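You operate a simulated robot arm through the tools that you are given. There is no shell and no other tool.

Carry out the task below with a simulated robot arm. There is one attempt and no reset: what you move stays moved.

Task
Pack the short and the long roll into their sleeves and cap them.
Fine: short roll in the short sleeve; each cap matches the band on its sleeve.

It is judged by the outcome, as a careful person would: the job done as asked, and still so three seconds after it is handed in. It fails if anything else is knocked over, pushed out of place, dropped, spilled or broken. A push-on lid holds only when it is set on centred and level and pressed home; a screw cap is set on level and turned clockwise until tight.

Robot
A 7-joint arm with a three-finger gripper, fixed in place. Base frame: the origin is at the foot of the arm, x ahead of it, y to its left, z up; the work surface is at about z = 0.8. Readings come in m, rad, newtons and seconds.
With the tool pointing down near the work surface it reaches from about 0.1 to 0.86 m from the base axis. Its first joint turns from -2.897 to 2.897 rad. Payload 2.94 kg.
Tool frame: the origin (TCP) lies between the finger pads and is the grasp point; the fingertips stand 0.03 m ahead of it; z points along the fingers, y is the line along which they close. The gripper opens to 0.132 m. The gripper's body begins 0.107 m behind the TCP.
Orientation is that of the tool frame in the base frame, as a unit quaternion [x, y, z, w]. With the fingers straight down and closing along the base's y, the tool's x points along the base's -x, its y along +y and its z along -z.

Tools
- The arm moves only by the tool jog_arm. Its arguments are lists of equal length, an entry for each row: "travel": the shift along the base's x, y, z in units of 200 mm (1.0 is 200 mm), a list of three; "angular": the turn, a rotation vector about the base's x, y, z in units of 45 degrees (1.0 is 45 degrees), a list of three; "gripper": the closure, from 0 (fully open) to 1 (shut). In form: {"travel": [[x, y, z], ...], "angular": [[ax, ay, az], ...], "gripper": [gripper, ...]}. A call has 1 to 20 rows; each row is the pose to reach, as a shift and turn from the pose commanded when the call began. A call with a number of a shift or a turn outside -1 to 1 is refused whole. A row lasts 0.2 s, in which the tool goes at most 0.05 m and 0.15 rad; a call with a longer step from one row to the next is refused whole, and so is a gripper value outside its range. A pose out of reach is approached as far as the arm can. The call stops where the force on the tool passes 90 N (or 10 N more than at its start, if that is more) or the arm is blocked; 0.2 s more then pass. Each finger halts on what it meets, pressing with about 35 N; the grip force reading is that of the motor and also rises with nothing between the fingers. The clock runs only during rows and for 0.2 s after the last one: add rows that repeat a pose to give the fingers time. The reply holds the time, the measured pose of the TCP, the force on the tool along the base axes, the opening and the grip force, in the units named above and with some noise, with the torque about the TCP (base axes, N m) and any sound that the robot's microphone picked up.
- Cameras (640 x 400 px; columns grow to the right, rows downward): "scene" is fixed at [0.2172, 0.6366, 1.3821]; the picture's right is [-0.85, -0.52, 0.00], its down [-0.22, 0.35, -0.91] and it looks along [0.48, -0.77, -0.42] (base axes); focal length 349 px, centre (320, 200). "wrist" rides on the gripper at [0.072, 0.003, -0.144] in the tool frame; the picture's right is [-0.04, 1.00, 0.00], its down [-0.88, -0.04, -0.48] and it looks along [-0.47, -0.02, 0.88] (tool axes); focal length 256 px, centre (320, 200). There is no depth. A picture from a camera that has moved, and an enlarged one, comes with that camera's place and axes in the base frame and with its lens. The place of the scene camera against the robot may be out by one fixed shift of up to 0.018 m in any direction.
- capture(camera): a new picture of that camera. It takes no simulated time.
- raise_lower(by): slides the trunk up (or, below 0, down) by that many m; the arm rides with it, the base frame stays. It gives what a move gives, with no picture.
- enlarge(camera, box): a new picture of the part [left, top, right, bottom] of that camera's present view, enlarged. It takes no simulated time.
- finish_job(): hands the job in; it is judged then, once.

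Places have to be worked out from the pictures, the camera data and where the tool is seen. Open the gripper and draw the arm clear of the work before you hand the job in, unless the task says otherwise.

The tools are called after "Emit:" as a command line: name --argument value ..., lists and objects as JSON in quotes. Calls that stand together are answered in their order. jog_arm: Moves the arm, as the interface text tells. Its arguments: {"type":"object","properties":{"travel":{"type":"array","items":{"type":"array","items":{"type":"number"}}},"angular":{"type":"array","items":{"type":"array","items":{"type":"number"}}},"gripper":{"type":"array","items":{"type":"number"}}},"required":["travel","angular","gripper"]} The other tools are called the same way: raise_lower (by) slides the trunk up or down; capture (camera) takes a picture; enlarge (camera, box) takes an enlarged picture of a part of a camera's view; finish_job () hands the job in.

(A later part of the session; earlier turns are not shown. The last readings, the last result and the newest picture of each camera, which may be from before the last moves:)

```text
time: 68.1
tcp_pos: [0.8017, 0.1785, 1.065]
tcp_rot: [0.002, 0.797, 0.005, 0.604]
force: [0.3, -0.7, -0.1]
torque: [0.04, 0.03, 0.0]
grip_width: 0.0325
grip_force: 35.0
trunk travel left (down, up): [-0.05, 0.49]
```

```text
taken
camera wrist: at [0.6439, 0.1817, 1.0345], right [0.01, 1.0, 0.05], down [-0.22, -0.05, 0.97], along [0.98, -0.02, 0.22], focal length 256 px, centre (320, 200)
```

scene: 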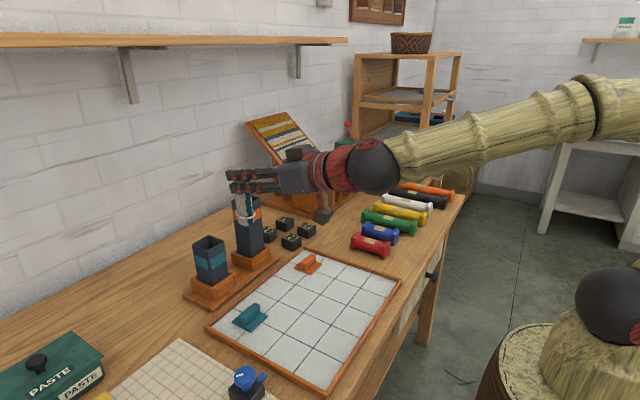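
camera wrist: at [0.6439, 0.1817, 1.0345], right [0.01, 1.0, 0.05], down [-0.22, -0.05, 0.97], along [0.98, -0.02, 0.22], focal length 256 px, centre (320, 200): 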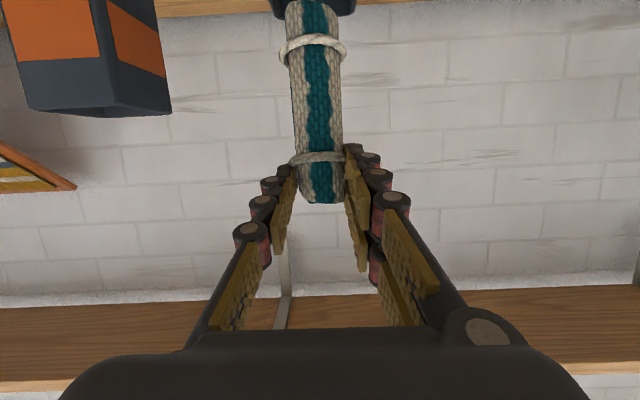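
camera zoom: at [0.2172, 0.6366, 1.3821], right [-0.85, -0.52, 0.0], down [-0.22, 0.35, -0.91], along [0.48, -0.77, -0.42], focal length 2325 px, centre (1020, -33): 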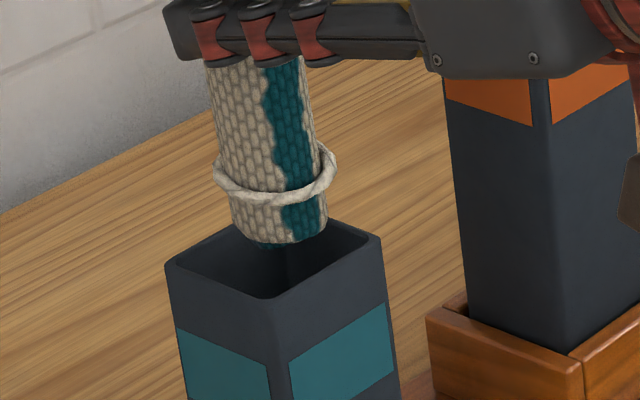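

The roll bottom is just above the opening; both views suggest it is ~2 mm toward −y. I'll shift (+1, +2) mm and lower 15 mm.

Emit:
jog_arm --travel '[[0.005, 0.01, 0], [0.005, 0.01, -0.03], [0.005, 0.01, -0.06], [0.005, 0.01, -0.075], [0.005, 0.01, -0.075]]' --angular '[[0, 0, 0], [0, 0, 0], [0, 0, 0], [0, 0, 0], [0, 0, 0]]' --gripper '[1, 1, 1, 1, 1]'

Emit:
enlarge --camera "scene" --box '[185, 205, 245, 265]'

Emit:
enlarge --camera "wrist" --box '[250, 0, 390, 100]'

```text
time: 69.3
tcp_pos: [0.8033, 0.1798, 1.0491]
tcp_rot: [0.003, 0.796, 0.003, 0.605]
force: [-0.2, 0.0, -0.3]
torque: [0.03, 0.04, 0.01]
grip_width: 0.0324
grip_force: 35.1
trunk travel left (down, up): [-0.05, 0.49]
```

```text
6.67 times, centred on (215, 235) of scene
camera zoom: at [0.2172, 0.6366, 1.3821], right [-0.85, -0.52, 0.0], down [-0.22, 0.35, -0.91], along [0.48, -0.77, -0.42], focal length 2325 px, centre (1020, -33)
```

zoom: 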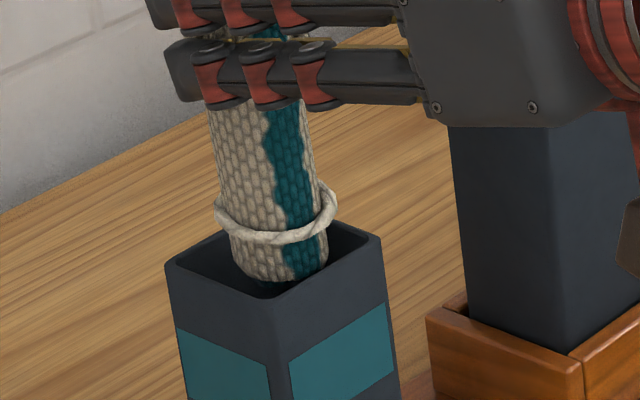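

```text
4.00 times, centred on (320, 50) of wrist
camera zoom: at [0.6442, 0.1837, 1.0196], right [0.01, 1.0, 0.05], down [-0.22, -0.05, 0.97], along [0.98, -0.02, 0.22], focal length 1024 px, centre (320, 800)
```

zoom: 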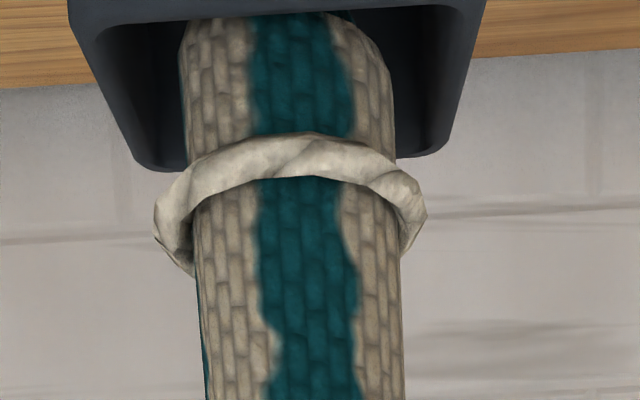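

The roll is well centred in the opening in both views. Continuing down with the trunk 25 mm.

Emit:
raise_lower --by -0.025

Emit:
enlarge --camera "scene" --box '[185, 205, 245, 265]'

Emit:
enlarge --camera "wrist" --box '[250, 0, 390, 120]'

```text
time: 70.0
tcp_pos: [0.8026, 0.1802, 1.0251]
tcp_rot: [0.002, 0.797, 0.005, 0.604]
force: [-0.3, -0.1, -0.9]
torque: [0.01, 0.0, -0.01]
grip_width: 0.0326
grip_force: 34.8
trunk travel left (down, up): [-0.025, 0.515]
```

```text
6.67 times, centred on (215, 235) of scene
camera zoom: at [0.2172, 0.6366, 1.3821], right [-0.85, -0.52, 0.0], down [-0.22, 0.35, -0.91], along [0.48, -0.77, -0.42], focal length 2325 px, centre (1020, -33)
```

zoom: 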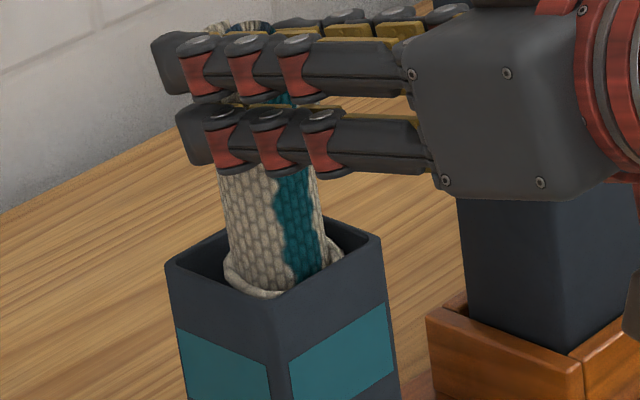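

```text
3.33 times, centred on (320, 60) of wrist
camera zoom: at [0.6442, 0.1836, 0.9951], right [0.01, 1.0, 0.05], down [-0.22, -0.05, 0.97], along [0.97, -0.02, 0.22], focal length 853 px, centre (320, 667)
```

zoom: 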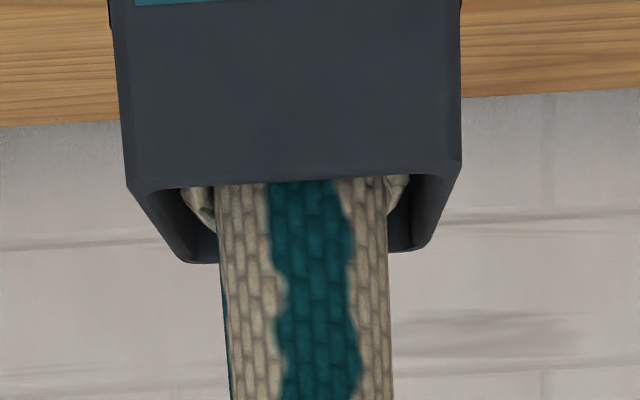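

The tie has passed the rim and it's centred. Using the last 25 mm of trunk travel.

Emit:
raise_lower --by -0.025

Emit:
enlarge --camera "scene" --box '[185, 205, 245, 265]'

Emit:
enlarge --camera "wrist" --box '[240, 0, 400, 210]'

```text
time: 70.8
tcp_pos: [0.8037, 0.1802, 0.9993]
tcp_rot: [0.003, 0.796, 0.003, 0.605]
force: [0.3, -0.3, -0.5]
torque: [-0.02, 0.01, -0.03]
grip_width: 0.0324
grip_force: 35.4
trunk travel left (down, up): [0.0, 0.54]
```

```text
6.67 times, centred on (215, 235) of scene
camera zoom: at [0.2172, 0.6366, 1.3821], right [-0.85, -0.52, 0.0], down [-0.22, 0.35, -0.91], along [0.48, -0.77, -0.42], focal length 2325 px, centre (1020, -33)
```

zoom: 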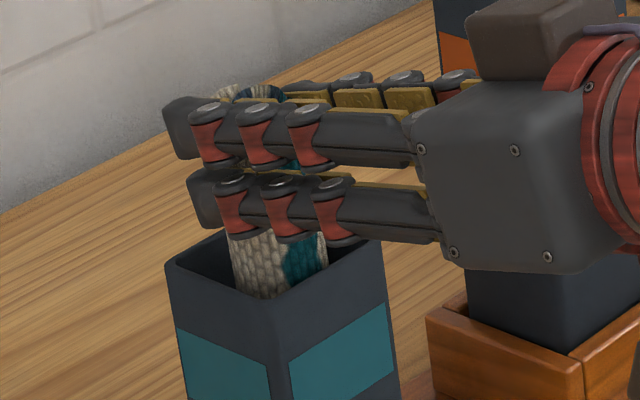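

```text
1.90 times, centred on (320, 105) of wrist
camera zoom: at [0.6442, 0.1836, 0.9701], right [0.01, 1.0, 0.05], down [-0.22, -0.05, 0.97], along [0.97, -0.02, 0.22], focal length 488 px, centre (320, 381)
```

zoom: 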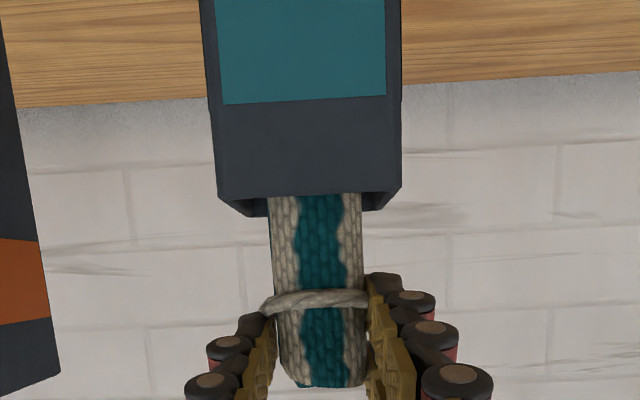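

The visible finger edge is ~18 mm above the rim, so I'll jog down 14 mm more before releasing.

Emit:
jog_arm --travel '[[0, 0, -0.03], [0, 0, -0.06], [0, 0, -0.07], [0, 0, -0.07]]' --angular '[[0, 0, 0], [0, 0, 0], [0, 0, 0], [0, 0, 0]]' --gripper '[1, 1, 1, 1]'

Emit:
enlarge --camera "scene" --box '[185, 205, 245, 265]'

Emit:
enlarge --camera "wrist" --box '[240, 0, 400, 210]'

```text
time: 71.8
tcp_pos: [0.8019, 0.1796, 0.9857]
tcp_rot: [0.004, 0.797, 0.003, 0.604]
force: [-0.4, -0.3, -1.0]
torque: [-0.02, -0.02, 0.0]
grip_width: 0.0324
grip_force: 34.5
trunk travel left (down, up): [0.0, 0.54]
```

```text
6.67 times, centred on (215, 235) of scene
camera zoom: at [0.2172, 0.6366, 1.3821], right [-0.85, -0.52, 0.0], down [-0.22, 0.35, -0.91], along [0.48, -0.77, -0.42], focal length 2325 px, centre (1020, -33)
```

zoom: 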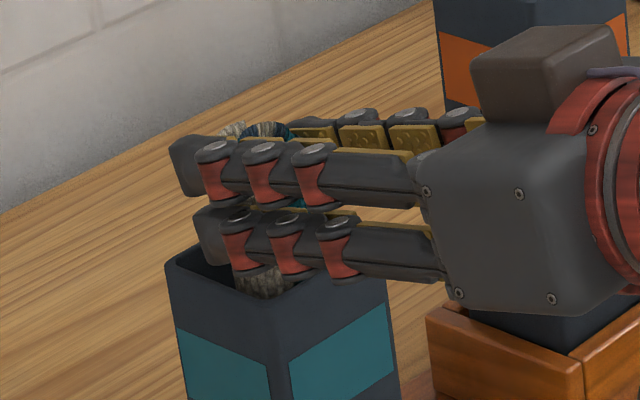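

```text
1.90 times, centred on (320, 105) of wrist
camera zoom: at [0.6442, 0.1835, 0.9555], right [0.01, 1.0, 0.05], down [-0.22, -0.05, 0.97], along [0.98, -0.02, 0.22], focal length 488 px, centre (320, 381)
```

zoom: 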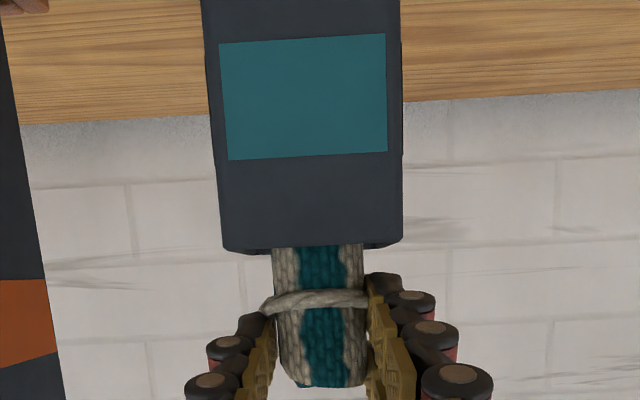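

Rim measured at z≈0.9486, sleeve centre y≈0.1806; roll is centred. Releasing with a modest opening.

Emit:
jog_arm --travel '[[0, 0, 0], [0, 0, 0], [0, 0, 0], [0, 0, 0], [0, 0, 0]]' --angular '[[0, 0, 0], [0, 0, 0], [0, 0, 0], [0, 0, 0], [0, 0, 0]]' --gripper '[0.6, 0.6, 0.6, 0.6, 0.6]'

Emit:
enlarge --camera "scene" --box '[185, 205, 245, 265]'

Emit:
capture --camera "wrist"

```text
time: 73.0
tcp_pos: [0.8024, 0.1798, 0.9862]
tcp_rot: [0.003, 0.796, 0.003, 0.605]
force: [-0.6, 0.0, -0.5]
torque: [-0.01, 0.03, 0.0]
grip_width: 0.0528
grip_force: 0.0
trunk travel left (down, up): [0.0, 0.54]
```

```text
6.67 times, centred on (215, 235) of scene
camera zoom: at [0.2172, 0.6366, 1.3821], right [-0.85, -0.52, 0.0], down [-0.22, 0.35, -0.91], along [0.48, -0.77, -0.42], focal length 2325 px, centre (1020, -33)
```

zoom: 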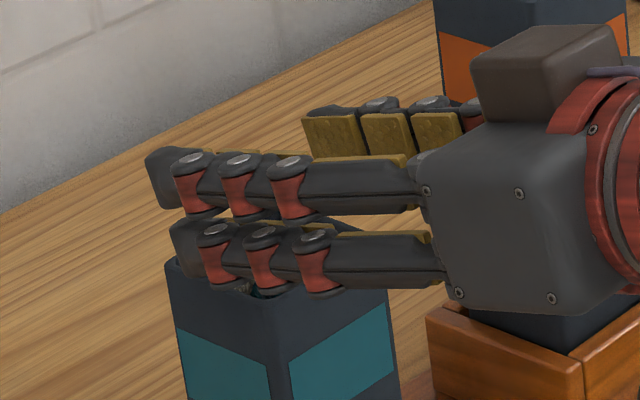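

```text
taken
camera wrist: at [0.6442, 0.1835, 0.9557], right [0.01, 1.0, 0.05], down [-0.22, -0.05, 0.97], along [0.98, -0.02, 0.22], focal length 256 px, centre (320, 200)
```

wrist: 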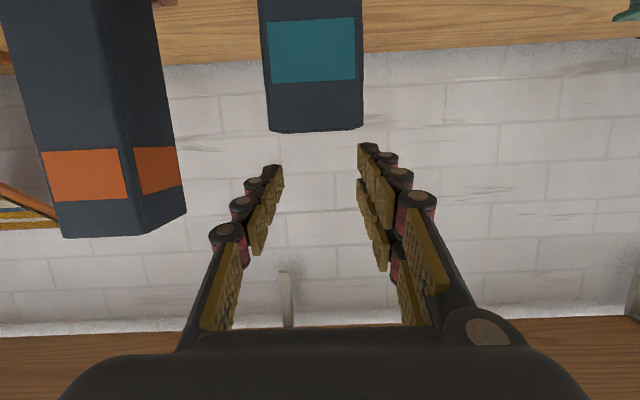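

The short roll has dropped in. I'll raise the hand 5 cm, then back off along −x.

Emit:
jog_arm --travel '[[0, 0, 0.08], [0, 0, 0.16], [0, 0, 0.25], [-0.15, 0, 0.3], [-0.35, 0, 0.35], [-0.55, 0, 0.4], [-0.75, 0, 0.45], [-0.75, 0, 0.45]]' --angular '[[0, 0, 0], [0, 0, 0], [0, 0, 0], [0, 0, 0], [0, 0, 0], [0, 0, 0], [0, 0, 0], [0, 0, 0]]' --gripper '[0.6, 0.6, 0.6, 0.6, 0.6, 0.6, 0.6, 0.6]'

Emit:
enlarge --camera "scene" --box '[180, 170, 300, 310]'

Emit:
raise_lower --by 0.25

```text
time: 74.8
tcp_pos: [0.6519, 0.18, 1.0769]
tcp_rot: [0.003, 0.796, 0.004, 0.605]
force: [-0.4, -0.7, 0.3]
torque: [0.02, 0.04, -0.01]
grip_width: 0.0527
grip_force: 0.0
trunk travel left (down, up): [0.0, 0.54]
```

```text
2.86 times, centred on (240, 240) of scene
camera zoom: at [0.2172, 0.6366, 1.3821], right [-0.85, -0.52, 0.0], down [-0.22, 0.35, -0.91], along [0.48, -0.77, -0.42], focal length 996 px, centre (549, 86)
```

zoom: 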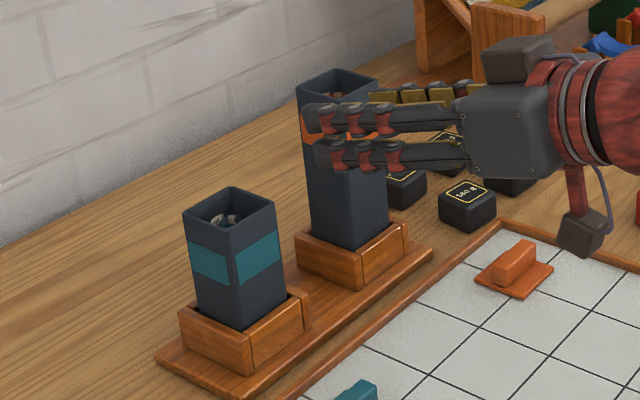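

```text
time: 77.3
tcp_pos: [0.6536, 0.1812, 1.3244]
tcp_rot: [0.002, 0.797, 0.004, 0.604]
force: [0.0, 0.5, 0.2]
torque: [-0.02, -0.02, -0.03]
grip_width: 0.0529
grip_force: 0.0
trunk travel left (down, up): [-0.25, 0.29]
```

Both rolls are in, tops just below the rims. I'll now rotate the tool back to pointing down (+74° about y in two calls) to handle the caps.

Emit:
jog_arm --travel '[[-0.05, -0.03, 0], [-0.1, -0.06, 0], [-0.15, -0.09, 0], [-0.2, -0.12, 0], [-0.25, -0.15, 0], [-0.25, -0.15, 0]]' --angular '[[0, 0.166, 0], [0, 0.332, 0], [0, 0.498, 0], [0, 0.664, 0], [0, 0.826, 0], [0, 0.826, 0]]' --gripper '[0.6, 0.6, 0.6, 0.6, 0.6, 0.6]'

Emit:
jog_arm --travel '[[-0.04, -0.05, -0.05], [-0.08, -0.1, -0.1], [-0.12, -0.15, -0.15], [-0.16, -0.2, -0.2], [-0.2, -0.25, -0.25], [-0.2, -0.25, -0.25]]' --angular '[[0, 0.166, 0], [0, 0.332, 0], [0, 0.498, 0], [0, 0.664, 0], [0, 0.826, 0], [0, 0.826, 0]]' --gripper '[0.6, 0.6, 0.6, 0.6, 0.6, 0.6]'

Emit:
capture --camera "wrist"

```text
time: 78.7
tcp_pos: [0.6016, 0.1514, 1.3265]
tcp_rot: [0.004, 0.948, 0.003, 0.319]
force: [0.6, 0.0, -0.1]
torque: [-0.02, 0.0, 0.01]
grip_width: 0.0525
grip_force: 0.1
trunk travel left (down, up): [-0.25, 0.29]
```

```text
time: 80.1
tcp_pos: [0.5621, 0.1005, 1.2772]
tcp_rot: [0.004, 1.0, 0.002, 0.0]
force: [0.0, 0.3, -0.5]
torque: [0.02, 0.01, 0.0]
grip_width: 0.0526
grip_force: 0.1
trunk travel left (down, up): [-0.25, 0.29]
```

```text
taken
camera wrist: at [0.4888, 0.1041, 1.4208], right [0.05, 1.0, 0.0], down [0.88, -0.05, 0.48], along [0.47, -0.02, -0.88], focal length 256 px, centre (320, 200)
```

wrist: 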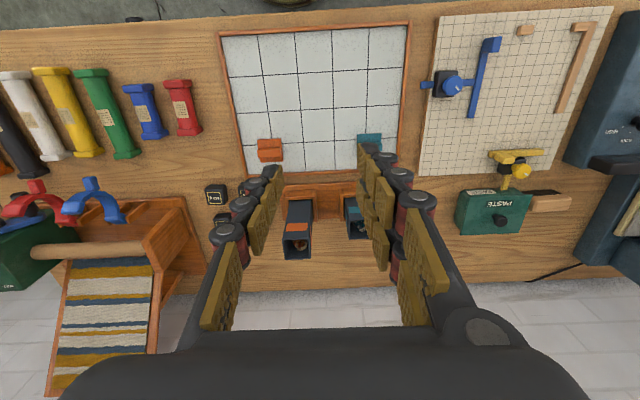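

Tool is down again. I'll yaw +90° while moving above the orange cap at about (0.674, −0.025).

Emit:
jog_arm --travel '[[0.08, -0.1, -0.1], [0.16, -0.2, -0.2], [0.24, -0.3, -0.3], [0.32, -0.4, -0.4], [0.4, -0.5, -0.5], [0.56, -0.63, -0.63], [0.56, -0.63, -0.63]]' --angular '[[0, 0, 0.167], [0, 0, 0.334], [0, 0, 0.5], [0, 0, 0.667], [0, 0, 0.834], [0, 0, 1.0], [0, 0, 1.0]]' --gripper '[0.6, 0.6, 0.6, 0.6, 0.6, 0.6, 0.6]'

Emit:
jog_arm --travel '[[0, 0, -0.05], [0, 0, -0.1], [0, 0, -0.15], [0, 0, -0.2], [0, 0, -0.25], [0, 0, -0.3], [0, 0, -0.3]]' --angular '[[0, 0, 0.167], [0, 0, 0.334], [0, 0, 0.5], [0, 0, 0.667], [0, 0, 0.834], [0, 0, 1.0], [0, 0, 1.0]]' --gripper '[0.6, 0.6, 0.6, 0.6, 0.6, 0.6, 0.6]'

Emit:
capture --camera "wrist"

```text
time: 81.7
tcp_pos: [0.6746, -0.0258, 1.1514]
tcp_rot: [-0.38, 0.925, 0.001, 0.0]
force: [0.5, -0.4, 0.3]
torque: [0.01, -0.01, 0.01]
grip_width: 0.0526
grip_force: 0.1
trunk travel left (down, up): [-0.25, 0.29]
```

```text
time: 83.3
tcp_pos: [0.6748, -0.0259, 1.0898]
tcp_rot: [-0.704, 0.71, 0.001, -0.001]
force: [0.9, 0.0, 0.2]
torque: [0.02, -0.02, 0.02]
grip_width: 0.0528
grip_force: 0.0
trunk travel left (down, up): [-0.25, 0.29]
```

```text
taken
camera wrist: at [0.6702, -0.0975, 1.2342], right [-1.0, 0.05, 0.0], down [0.05, 0.88, 0.48], along [0.02, 0.48, -0.88], focal length 256 px, centre (320, 200)
```

wrist: 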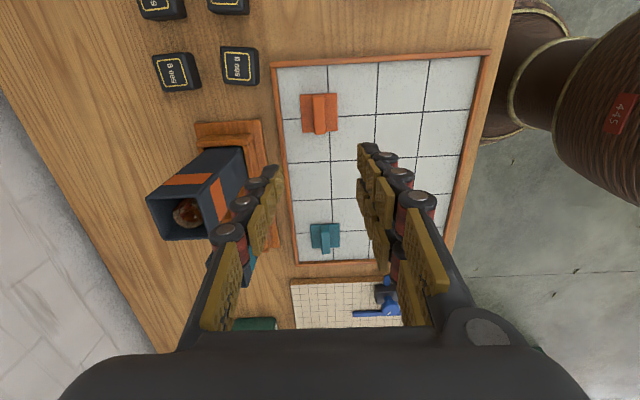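

Both the orange cap and the tall sleeve are in view. Enlarging both for measurement.

Emit:
enlarge --camera "wrist" --box '[280, 70, 360, 150]'

Emit:
enlarge --camera "wrist" --box '[130, 130, 260, 250]'

Emit:
enlarge --camera "scene" --box '[285, 245, 335, 285]'

```text
5.00 times, centred on (320, 110) of wrist
camera zoom: at [0.6702, -0.0975, 1.2342], right [-1.0, 0.05, 0.0], down [0.05, 0.88, 0.48], along [0.02, 0.48, -0.88], focal length 1280 px, centre (320, 650)
```

zoom: 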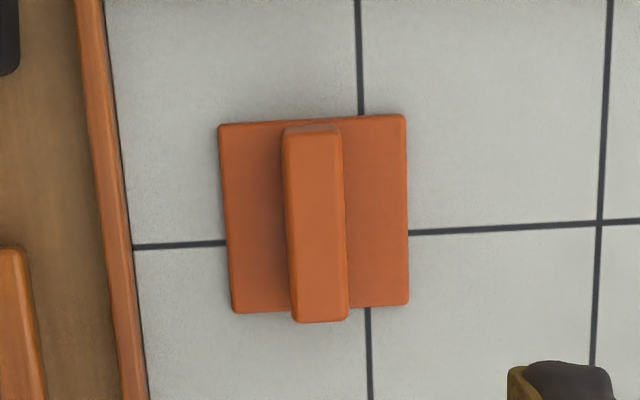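

```text
3.33 times, centred on (195, 190) of wrist
camera zoom: at [0.6702, -0.0975, 1.2342], right [-1.0, 0.05, 0.0], down [0.05, 0.88, 0.48], along [0.02, 0.48, -0.88], focal length 853 px, centre (737, 233)
```

zoom: 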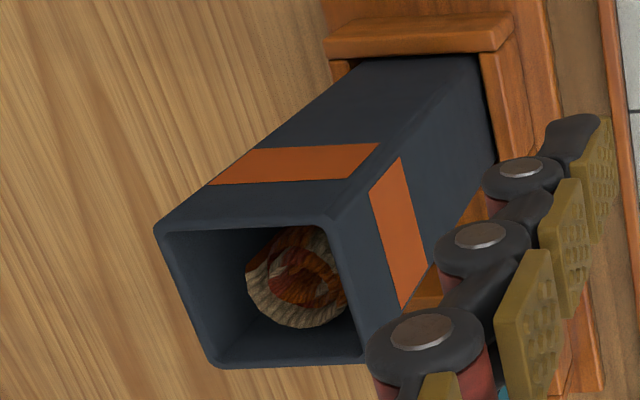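

```text
10.00 times, centred on (310, 265) of scene
camera zoom: at [0.2172, 0.6366, 1.3821], right [-0.85, -0.52, 0.0], down [-0.22, 0.35, -0.91], along [0.48, -0.77, -0.42], focal length 3487 px, centre (420, -450)
```

zoom: 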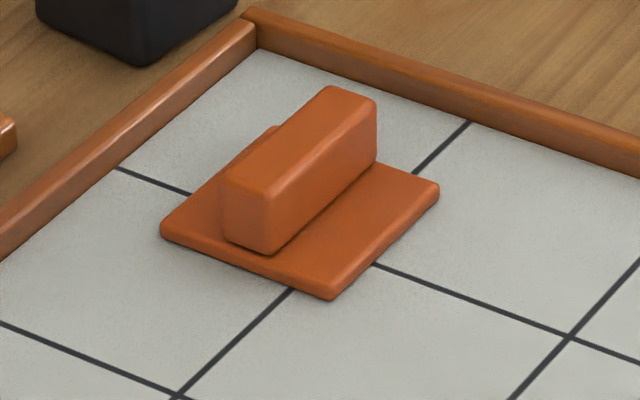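

Orange cap centre is at (0.675, −0.026), aligned with the base axes, with the ridge ~17 mm wide along y and its top at ~0.836. The tall sleeve re-measures at (0.825, 0.040). I'll descend over the cap with a half-degree yaw trim.

Emit:
jog_arm --travel '[[0, 0, -0.15], [0, 0, -0.35], [0, 0, -0.55], [0, 0, -0.75], [0, 0, -0.9], [0, 0, -1.0], [0, 0, -1.0]]' --angular '[[0, 0, 0.011], [0, 0, 0.011], [0, 0, 0.011], [0, 0, 0.011], [0, 0, 0.011], [0, 0, 0.011], [0, 0, 0.011]]' --gripper '[0.6, 0.6, 0.6, 0.6, 0.6, 0.6, 0.6]'

Emit:
capture --camera "wrist"

Emit:
enlarge --camera "scene" --box '[270, 210, 350, 300]'

```text
time: 84.9
tcp_pos: [0.6751, -0.0243, 0.8892]
tcp_rot: [-0.707, 0.707, 0.001, -0.001]
force: [0.0, -0.3, 0.5]
torque: [0.02, 0.0, 0.04]
grip_width: 0.0525
grip_force: 0.0
trunk travel left (down, up): [-0.25, 0.29]
```

```text
taken
camera wrist: at [0.6712, -0.0974, 1.0347], right [-1.0, 0.04, 0.0], down [0.04, 0.88, 0.48], along [0.02, 0.48, -0.88], focal length 256 px, centre (320, 200)
```

wrist: 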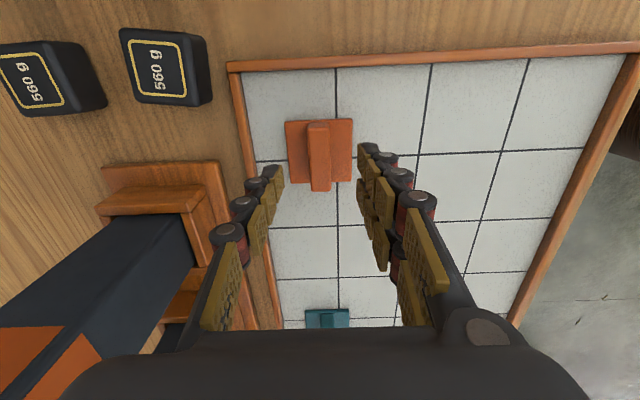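

```text
4.44 times, centred on (310, 255) of scene
camera zoom: at [0.2172, 0.6366, 1.3821], right [-0.85, -0.52, 0.0], down [-0.22, 0.35, -0.91], along [0.48, -0.77, -0.42], focal length 1550 px, centre (364, -44)
```

zoom: 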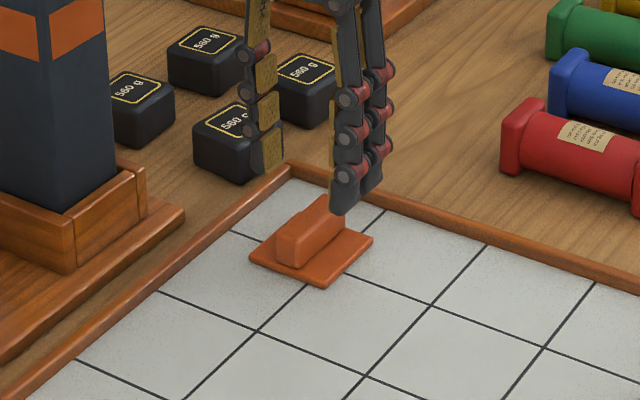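

The ridge is centred between the fingers. Descending the last 45 mm so the tips sit just above the plate.

Emit:
jog_arm --travel '[[0, -0.008, -0.08], [0, -0.008, -0.15], [0, -0.008, -0.2], [0, -0.008, -0.225], [0, -0.008, -0.225]]' --angular '[[0, 0, 0], [0, 0, 0], [0, 0, 0], [0, 0, 0], [0, 0, 0]]' --gripper '[0.6, 0.6, 0.6, 0.6, 0.6]'

Emit:
enlarge --camera "scene" --box '[280, 220, 340, 290]'

Emit:
capture --camera "wrist"

```text
time: 86.1
tcp_pos: [0.6739, -0.0266, 0.8453]
tcp_rot: [-0.707, 0.707, 0.001, -0.001]
force: [0.8, -0.1, -0.2]
torque: [0.02, -0.02, 0.03]
grip_width: 0.0531
grip_force: 0.0
trunk travel left (down, up): [-0.25, 0.29]
```

```text
5.71 times, centred on (310, 255) of scene
camera zoom: at [0.2172, 0.6366, 1.3821], right [-0.85, -0.52, 0.0], down [-0.22, 0.35, -0.91], along [0.48, -0.77, -0.42], focal length 1993 px, centre (377, -114)
```

zoom: 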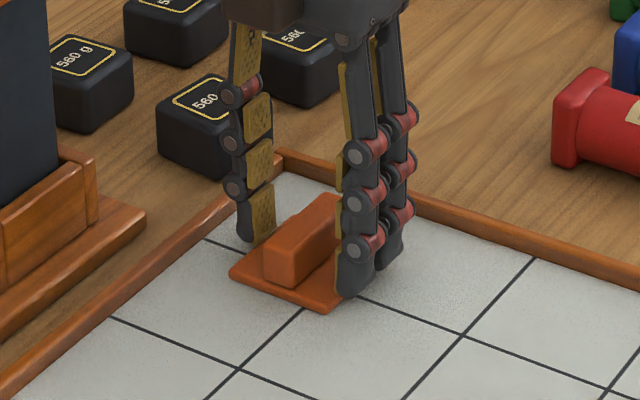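

```text
taken
camera wrist: at [0.6707, -0.0993, 0.9897], right [-1.0, 0.04, 0.0], down [0.04, 0.88, 0.48], along [0.02, 0.48, -0.88], focal length 256 px, centre (320, 200)
```

wrist: 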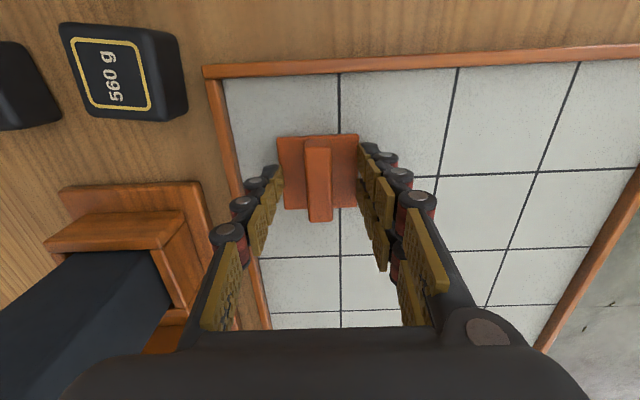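

Tips are at plate level on both sides of the ridge. Closing to grip it.

Emit:
jog_arm --travel '[[0, 0, 0], [0, 0, 0], [0, 0, 0], [0, 0, 0], [0, 0, 0], [0, 0, 0]]' --angular '[[0, 0, 0], [0, 0, 0], [0, 0, 0], [0, 0, 0], [0, 0, 0], [0, 0, 0]]' --gripper '[1, 1, 1, 1, 1, 1]'

Emit:
jog_arm --travel '[[0, 0, 0.05], [0, 0, 0.12], [0, 0, 0.22], [0, 0, 0.35], [0, 0, 0.5], [0, 0, 0.65], [0, 0, 0.8], [0, 0, 0.8]]' --angular '[[0, 0, 0], [0, 0, 0], [0, 0, 0], [0, 0, 0], [0, 0, 0], [0, 0, 0], [0, 0, 0], [0, 0, 0]]' --gripper '[1, 1, 1, 1, 1, 1, 1, 1]'

Emit:
capture --camera "wrist"

Emit:
enlarge --camera "scene" --box '[260, 150, 360, 250]'

```text
time: 87.5
tcp_pos: [0.6755, -0.0268, 0.8464]
tcp_rot: [0.707, -0.707, -0.001, 0.001]
force: [-0.3, 0.5, 0.0]
torque: [0.02, -0.01, -0.04]
grip_width: 0.0169
grip_force: 34.8
trunk travel left (down, up): [-0.25, 0.29]
```

```text
time: 89.3
tcp_pos: [0.6759, -0.0262, 1.0053]
tcp_rot: [-0.707, 0.707, 0.001, -0.001]
force: [0.2, 0.8, -0.8]
torque: [-0.01, 0.02, 0.0]
grip_width: 0.0166
grip_force: 35.0
trunk travel left (down, up): [-0.25, 0.29]
```

```text
taken
camera wrist: at [0.6712, -0.0985, 1.1495], right [-1.0, 0.04, 0.0], down [0.04, 0.88, 0.48], along [0.02, 0.48, -0.88], focal length 256 px, centre (320, 200)
```

wrist: 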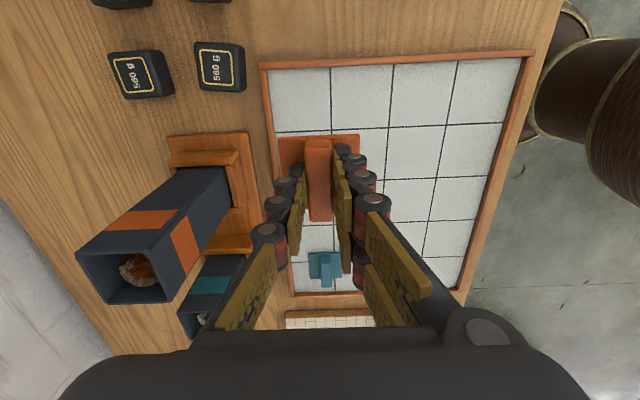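

```text
4.00 times, centred on (310, 200) of scene
camera zoom: at [0.2172, 0.6366, 1.3821], right [-0.85, -0.52, 0.0], down [-0.22, 0.35, -0.91], along [0.48, -0.77, -0.42], focal length 1395 px, centre (360, 200)
```

zoom: 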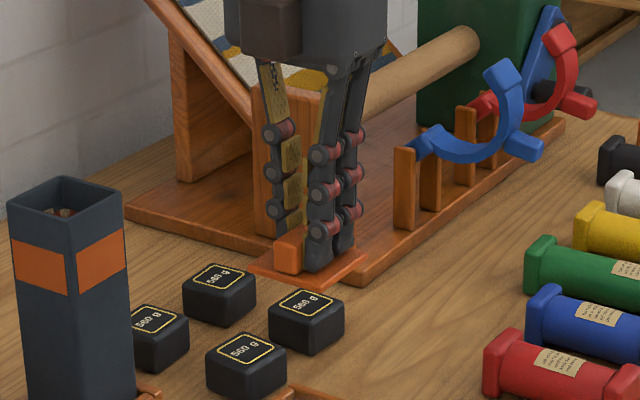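

The cap is held level with a 17 mm grip. I'll raise it above the tall sleeve and move over it at about (0.824, 0.0405).

Emit:
jog_arm --travel '[[0, 0, 0.17], [0, 0, 0.34], [0, 0, 0.5], [0.18, 0.08, 0.5], [0.36, 0.16, 0.5], [0.55, 0.25, 0.5], [0.7415, 0.335, 0.5], [0.7415, 0.335, 0.5], [0.7415, 0.335, 0.5]]' --angular '[[0, 0, 0], [0, 0, 0], [0, 0, 0], [0, 0, 0], [0, 0, 0], [0, 0, 0], [0, 0, 0], [0, 0, 0], [0, 0, 0]]' --gripper '[1, 1, 1, 1, 1, 1, 1, 1, 1]'

Emit:
capture --camera "wrist"

Emit:
capture --camera "scene"

```text
time: 91.3
tcp_pos: [0.822, 0.0398, 1.1041]
tcp_rot: [-0.707, 0.707, 0.001, -0.002]
force: [-0.1, -0.3, -0.2]
torque: [0.01, -0.05, -0.01]
grip_width: 0.0169
grip_force: 35.1
trunk travel left (down, up): [-0.25, 0.29]
```

```text
taken
camera wrist: at [0.8193, -0.0323, 1.2486], right [-1.0, 0.04, 0.0], down [0.04, 0.88, 0.48], along [0.02, 0.48, -0.88], focal length 256 px, centre (320, 200)
```

wrist: 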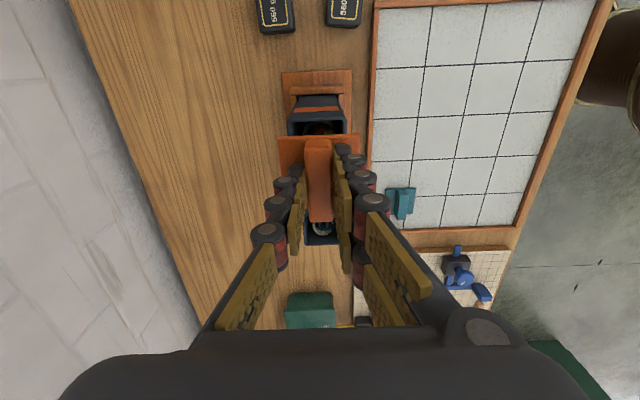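

```text
taken
```

scene: 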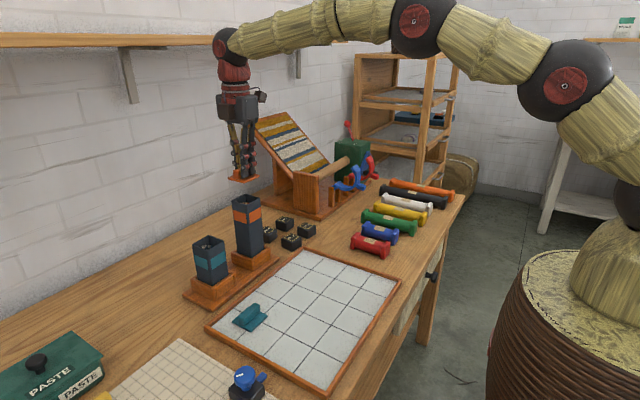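

Cap hovers above the tall sleeve. Enlarging both views to fine-align it.

Emit:
enlarge --camera "wrist" --box '[260, 60, 380, 250]'

Emit:
enlarge --camera "scene" --box '[210, 150, 280, 240]'

```text
2.11 times, centred on (320, 155) of wrist
camera zoom: at [0.8193, -0.0323, 1.2486], right [-1.0, 0.04, 0.0], down [0.04, 0.88, 0.48], along [0.02, 0.48, -0.88], focal length 539 px, centre (320, 295)
```

zoom: 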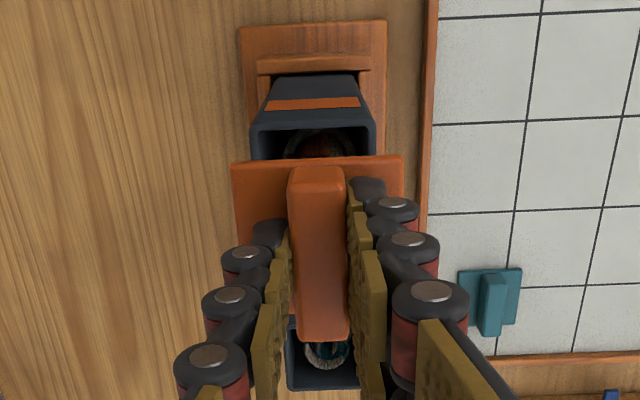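

```text
4.44 times, centred on (245, 195) of scene
camera zoom: at [0.2172, 0.6366, 1.3821], right [-0.85, -0.52, 0.0], down [-0.22, 0.35, -0.91], along [0.48, -0.77, -0.42], focal length 1550 px, centre (653, 222)
```

zoom: 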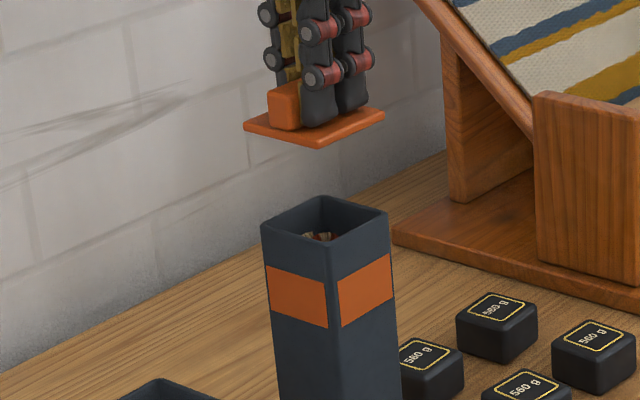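

Wrist view puts the cap centre at (0.822, 0.042) and the sleeve centre at (0.824, 0.041). I'll shift about 1 mm and lower to ~1 cm above the rim for a more accurate comparison.

Emit:
jog_arm --travel '[[0.006, -0.004, -0.05], [0.006, -0.004, -0.1], [0.006, -0.004, -0.16], [0.006, -0.004, -0.22], [0.006, -0.004, -0.22]]' --angular '[[0, 0, 0], [0, 0, 0], [0, 0, 0], [0, 0, 0], [0, 0, 0]]' --gripper '[1, 1, 1, 1, 1]'

Emit:
enlarge --camera "wrist" --box '[260, 60, 380, 250]'

Emit:
enlarge --camera "scene" --box '[220, 170, 270, 220]'

```text
time: 92.5
tcp_pos: [0.8239, 0.0389, 1.0599]
tcp_rot: [-0.707, 0.707, 0.002, -0.001]
force: [0.0, 0.7, -0.5]
torque: [0.01, -0.03, 0.01]
grip_width: 0.0169
grip_force: 35.2
trunk travel left (down, up): [-0.25, 0.29]
```

```text
2.11 times, centred on (320, 155) of wrist
camera zoom: at [0.8201, -0.0331, 1.2055], right [-1.0, 0.04, 0.0], down [0.04, 0.88, 0.48], along [0.02, 0.48, -0.88], focal length 539 px, centre (320, 295)
```

zoom: 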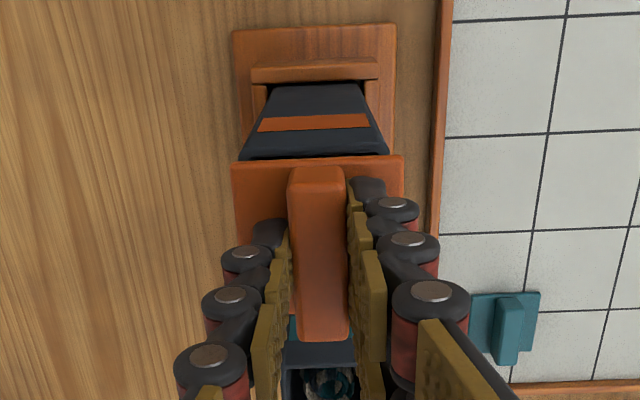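

```text
8.00 times, centred on (245, 195) of scene
camera zoom: at [0.2172, 0.6366, 1.3821], right [-0.85, -0.52, 0.0], down [-0.22, 0.35, -0.91], along [0.48, -0.77, -0.42], focal length 2790 px, centre (920, 240)
```

zoom: 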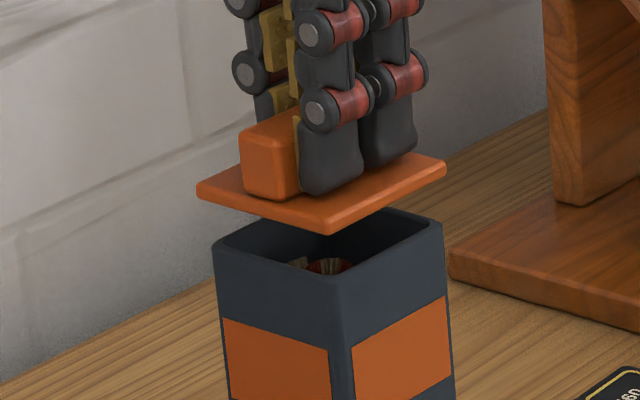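

Alignment is within about 1 mm in both views. I'll lower in small steps and watch for contact.

Emit:
jog_arm --travel '[[0.003, 0, -0.015], [0.003, 0, -0.03], [0.003, 0, -0.04], [0.003, 0, -0.04]]' --angular '[[0, 0, 0], [0, 0, 0], [0, 0, 0], [0, 0, 0]]' --gripper '[1, 1, 1, 1]'

Emit:
enlarge --camera "scene" --box '[220, 170, 270, 220]'

```text
time: 93.5
tcp_pos: [0.8258, 0.0393, 1.0526]
tcp_rot: [0.707, -0.707, -0.001, 0.001]
force: [-0.3, 0.0, -0.7]
torque: [0.01, 0.01, -0.02]
grip_width: 0.0168
grip_force: 35.0
trunk travel left (down, up): [-0.25, 0.29]
```

```text
8.00 times, centred on (245, 195) of scene
camera zoom: at [0.2172, 0.6366, 1.3821], right [-0.85, -0.52, 0.0], down [-0.22, 0.35, -0.91], along [0.48, -0.77, -0.42], focal length 2790 px, centre (920, 240)
```

zoom: 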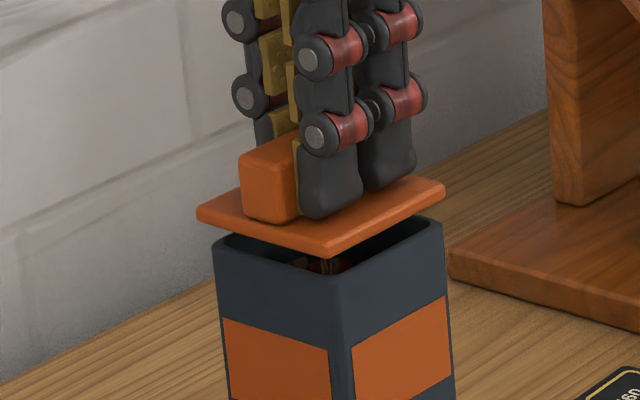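

I'll zoom in tighter on the cap/rim interface to compare corners.

Emit:
enlarge --camera "scene" --box '[228, 185, 264, 210]'

Emit:
enlarge --camera "wrist" --box '[270, 80, 370, 150]'

```text
16.00 times, centred on (246, 198) of scene
camera zoom: at [0.2172, 0.6366, 1.3821], right [-0.85, -0.52, 0.0], down [-0.22, 0.35, -0.91], along [0.48, -0.77, -0.42], focal length 5580 px, centre (1504, 240)
```

zoom: 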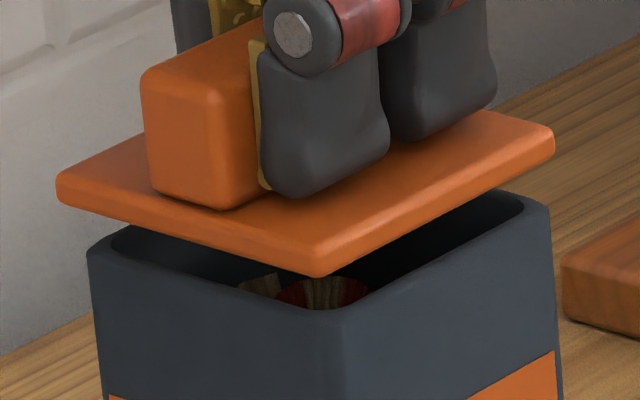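

```text
5.71 times, centred on (320, 115) of wrist
camera zoom: at [0.8211, -0.0328, 1.1972], right [-1.0, 0.04, 0.0], down [0.04, 0.88, 0.48], along [0.02, 0.48, -0.88], focal length 1463 px, centre (320, 686)
```

zoom: 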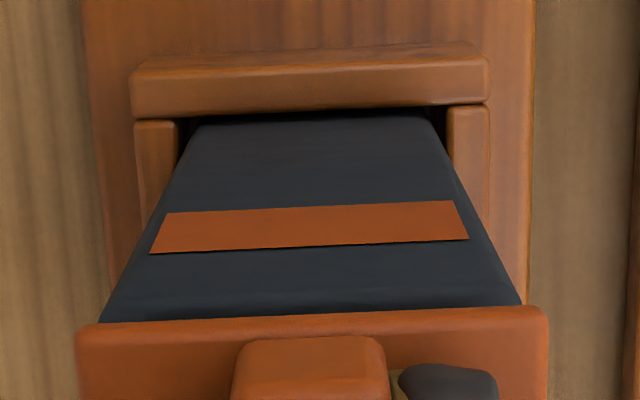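

Refined: x is aligned within ~0.3 mm, but the cap is ~1.4 mm too far toward +y. I'll shift −1.4 mm in y and lower 3 mm.

Emit:
jog_arm --travel '[[0, -0.007, 0], [0, -0.007, -0.008], [0, -0.007, -0.015], [0, -0.007, -0.015]]' --angular '[[0, 0, 0], [0, 0, 0], [0, 0, 0], [0, 0, 0]]' --gripper '[1, 1, 1, 1]'

Emit:
enlarge --camera "scene" --box '[228, 185, 264, 210]'

Emit:
enlarge --camera "wrist" --box '[270, 80, 370, 150]'

```text
time: 94.5
tcp_pos: [0.8248, 0.0389, 1.0496]
tcp_rot: [-0.707, 0.707, 0.001, -0.001]
force: [-0.3, -0.4, 0.3]
torque: [0.0, 0.01, 0.03]
grip_width: 0.0169
grip_force: 34.6
trunk travel left (down, up): [-0.25, 0.29]
```

```text
16.00 times, centred on (246, 198) of scene
camera zoom: at [0.2172, 0.6366, 1.3821], right [-0.85, -0.52, 0.0], down [-0.22, 0.35, -0.91], along [0.48, -0.77, -0.42], focal length 5580 px, centre (1504, 240)
```

zoom: 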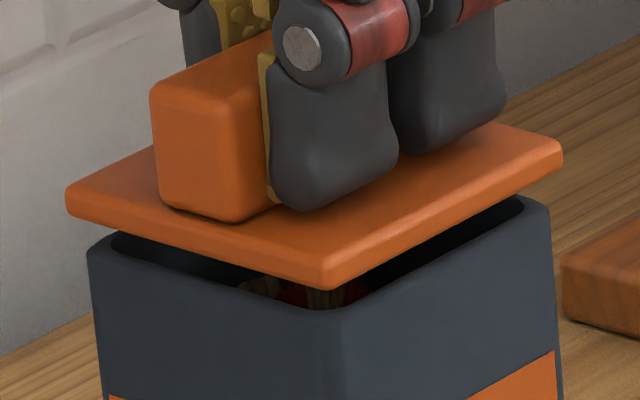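

```text
5.71 times, centred on (320, 115) of wrist
camera zoom: at [0.8209, -0.0343, 1.1945], right [-1.0, 0.04, 0.0], down [0.04, 0.88, 0.48], along [0.02, 0.48, -0.88], focal length 1463 px, centre (320, 686)
```

zoom: 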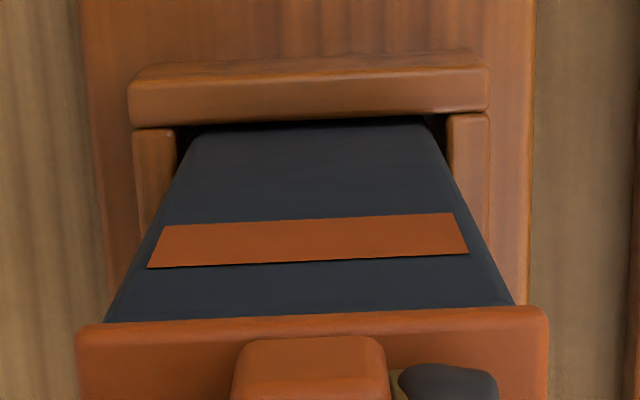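

The cap is aligned to within ~0.5 mm in both views, with about 5 mm of gap left. Lowering 4 mm.

Emit:
jog_arm --travel '[[0.001, 0, -0.01], [0.001, 0, -0.02], [0.001, 0, -0.02]]' --angular '[[0, 0, 0], [0, 0, 0], [0, 0, 0]]' --gripper '[1, 1, 1]'

Emit:
enlarge --camera "scene" --box '[228, 185, 264, 210]'

```text
time: 95.3
tcp_pos: [0.8252, 0.0379, 1.0448]
tcp_rot: [0.707, -0.707, -0.002, 0.001]
force: [1.5, -0.2, 0.4]
torque: [-0.01, 0.0, 0.02]
grip_width: 0.0167
grip_force: 35.4
trunk travel left (down, up): [-0.25, 0.29]
```

```text
16.00 times, centred on (246, 198) of scene
camera zoom: at [0.2172, 0.6366, 1.3821], right [-0.85, -0.52, 0.0], down [-0.22, 0.35, -0.91], along [0.48, -0.77, -0.42], focal length 5580 px, centre (1504, 240)
```

zoom: 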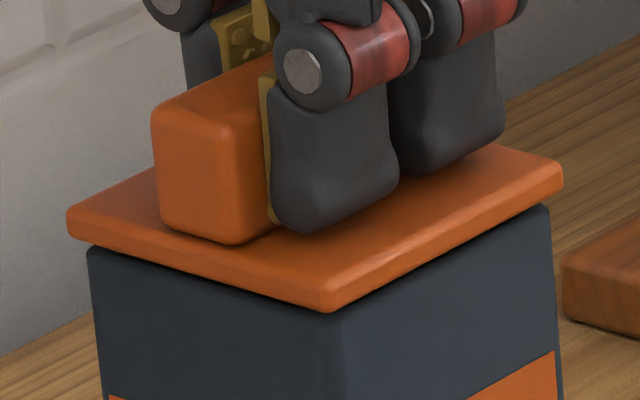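

The plate is almost touching the rim. I'll press down a few millimetres more, reading the force.

Emit:
jog_arm --travel '[[0, 0, -0.005], [0, 0, -0.01], [0, 0, -0.01]]' --angular '[[0, 0, 0], [0, 0, 0], [0, 0, 0]]' --gripper '[1, 1, 1]'

Emit:
enlarge --camera "scene" --box '[228, 185, 264, 210]'

```text
time: 96.1
tcp_pos: [0.8247, 0.0379, 1.0448]
tcp_rot: [-0.706, 0.708, 0.001, 0.0]
force: [0.9, -0.2, 2.9]
torque: [0.03, 0.0, -0.01]
grip_width: 0.0169
grip_force: 34.2
trunk travel left (down, up): [-0.25, 0.29]
heard: snap
```

```text
16.00 times, centred on (246, 198) of scene
camera zoom: at [0.2172, 0.6366, 1.3821], right [-0.85, -0.52, 0.0], down [-0.22, 0.35, -0.91], along [0.48, -0.77, -0.42], focal length 5580 px, centre (1504, 240)
```

zoom: 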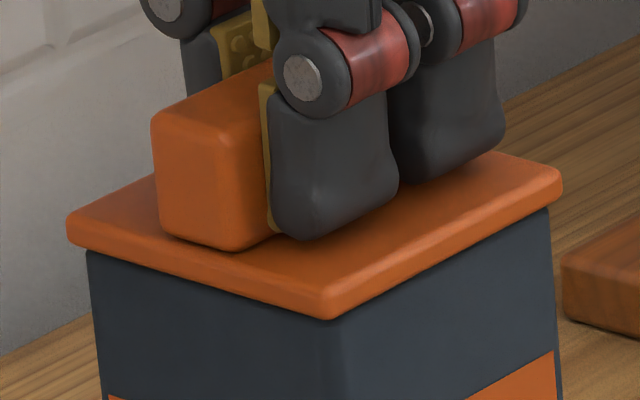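

A "snap" was heard as the cap seated. I'll press slightly more to confirm it's home.

Emit:
jog_arm --travel '[[0, 0, -0.005], [0, 0, -0.01], [0, 0, -0.01]]' --angular '[[0, 0, 0], [0, 0, 0], [0, 0, 0]]' --gripper '[1, 1, 1]'

Emit:
enlarge --camera "scene" --box '[228, 185, 264, 210]'

```text
time: 96.9
tcp_pos: [0.8238, 0.0376, 1.0451]
tcp_rot: [0.707, -0.707, 0.0, 0.0]
force: [0.8, 1.1, 15.6]
torque: [0.06, -0.02, 0.01]
grip_width: 0.0168
grip_force: 34.5
trunk travel left (down, up): [-0.25, 0.29]
```

```text
16.00 times, centred on (246, 198) of scene
camera zoom: at [0.2172, 0.6366, 1.3821], right [-0.85, -0.52, 0.0], down [-0.22, 0.35, -0.91], along [0.48, -0.77, -0.42], focal length 5580 px, centre (1504, 240)
```

zoom: 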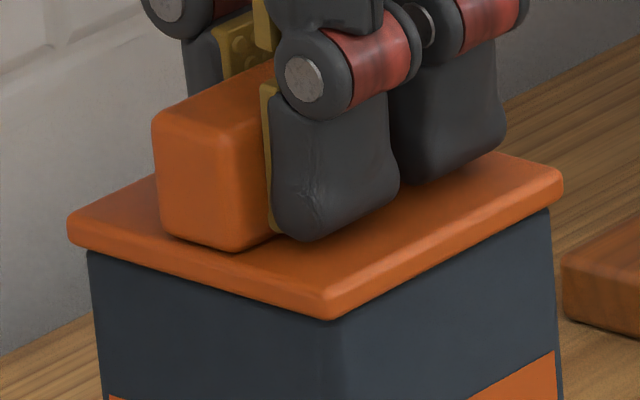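

Force rises to 15 N with no further travel, so the cap is home and level. I'll ease off the press, open the fingers and rise straight up.

Emit:
jog_arm --travel '[[0, 0, 0.008], [0, 0, 0.008], [0, 0, 0.008], [0, 0, 0.008], [0, 0, 0.008]]' --angular '[[0, 0, 0], [0, 0, 0], [0, 0, 0], [0, 0, 0], [0, 0, 0]]' --gripper '[1, 0.65, 0.65, 0.65, 0.65]'

Emit:
jog_arm --travel '[[0, 0, 0.08], [0, 0, 0.2], [0, 0, 0.4], [0, 0, 0.6], [0, 0, 0.6]]' --angular '[[0, 0, 0], [0, 0, 0], [0, 0, 0], [0, 0, 0], [0, 0, 0]]' --gripper '[0.65, 0.65, 0.65, 0.65, 0.65]'

Emit:
enlarge --camera "scene" --box '[180, 150, 300, 310]'

Emit:
capture --camera "wrist"

```text
time: 98.1
tcp_pos: [0.8251, 0.0378, 1.0433]
tcp_rot: [0.707, -0.707, -0.002, 0.001]
force: [1.1, -0.3, 1.2]
torque: [0.0, 0.01, 0.02]
grip_width: 0.0462
grip_force: 0.0
trunk travel left (down, up): [-0.25, 0.29]
```

```text
time: 99.3
tcp_pos: [0.8246, 0.0389, 1.1631]
tcp_rot: [-0.707, 0.707, 0.0, -0.001]
force: [0.4, 0.2, 0.4]
torque: [0.01, 0.0, -0.01]
grip_width: 0.0464
grip_force: 0.1
trunk travel left (down, up): [-0.25, 0.29]
```

```text
2.50 times, centred on (240, 230) of scene
camera zoom: at [0.2172, 0.6366, 1.3821], right [-0.85, -0.52, 0.0], down [-0.22, 0.35, -0.91], along [0.48, -0.77, -0.42], focal length 872 px, centre (520, 125)
```

zoom: 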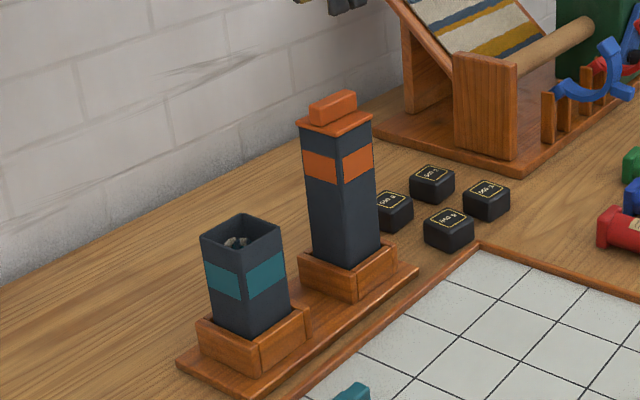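

```text
taken
camera wrist: at [0.821, -0.035, 1.3083], right [-1.0, 0.04, 0.0], down [0.04, 0.88, 0.48], along [0.02, 0.48, -0.88], focal length 256 px, centre (320, 200)
```

wrist: 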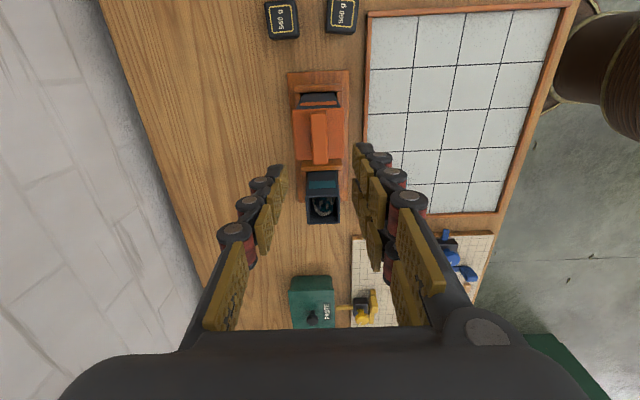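

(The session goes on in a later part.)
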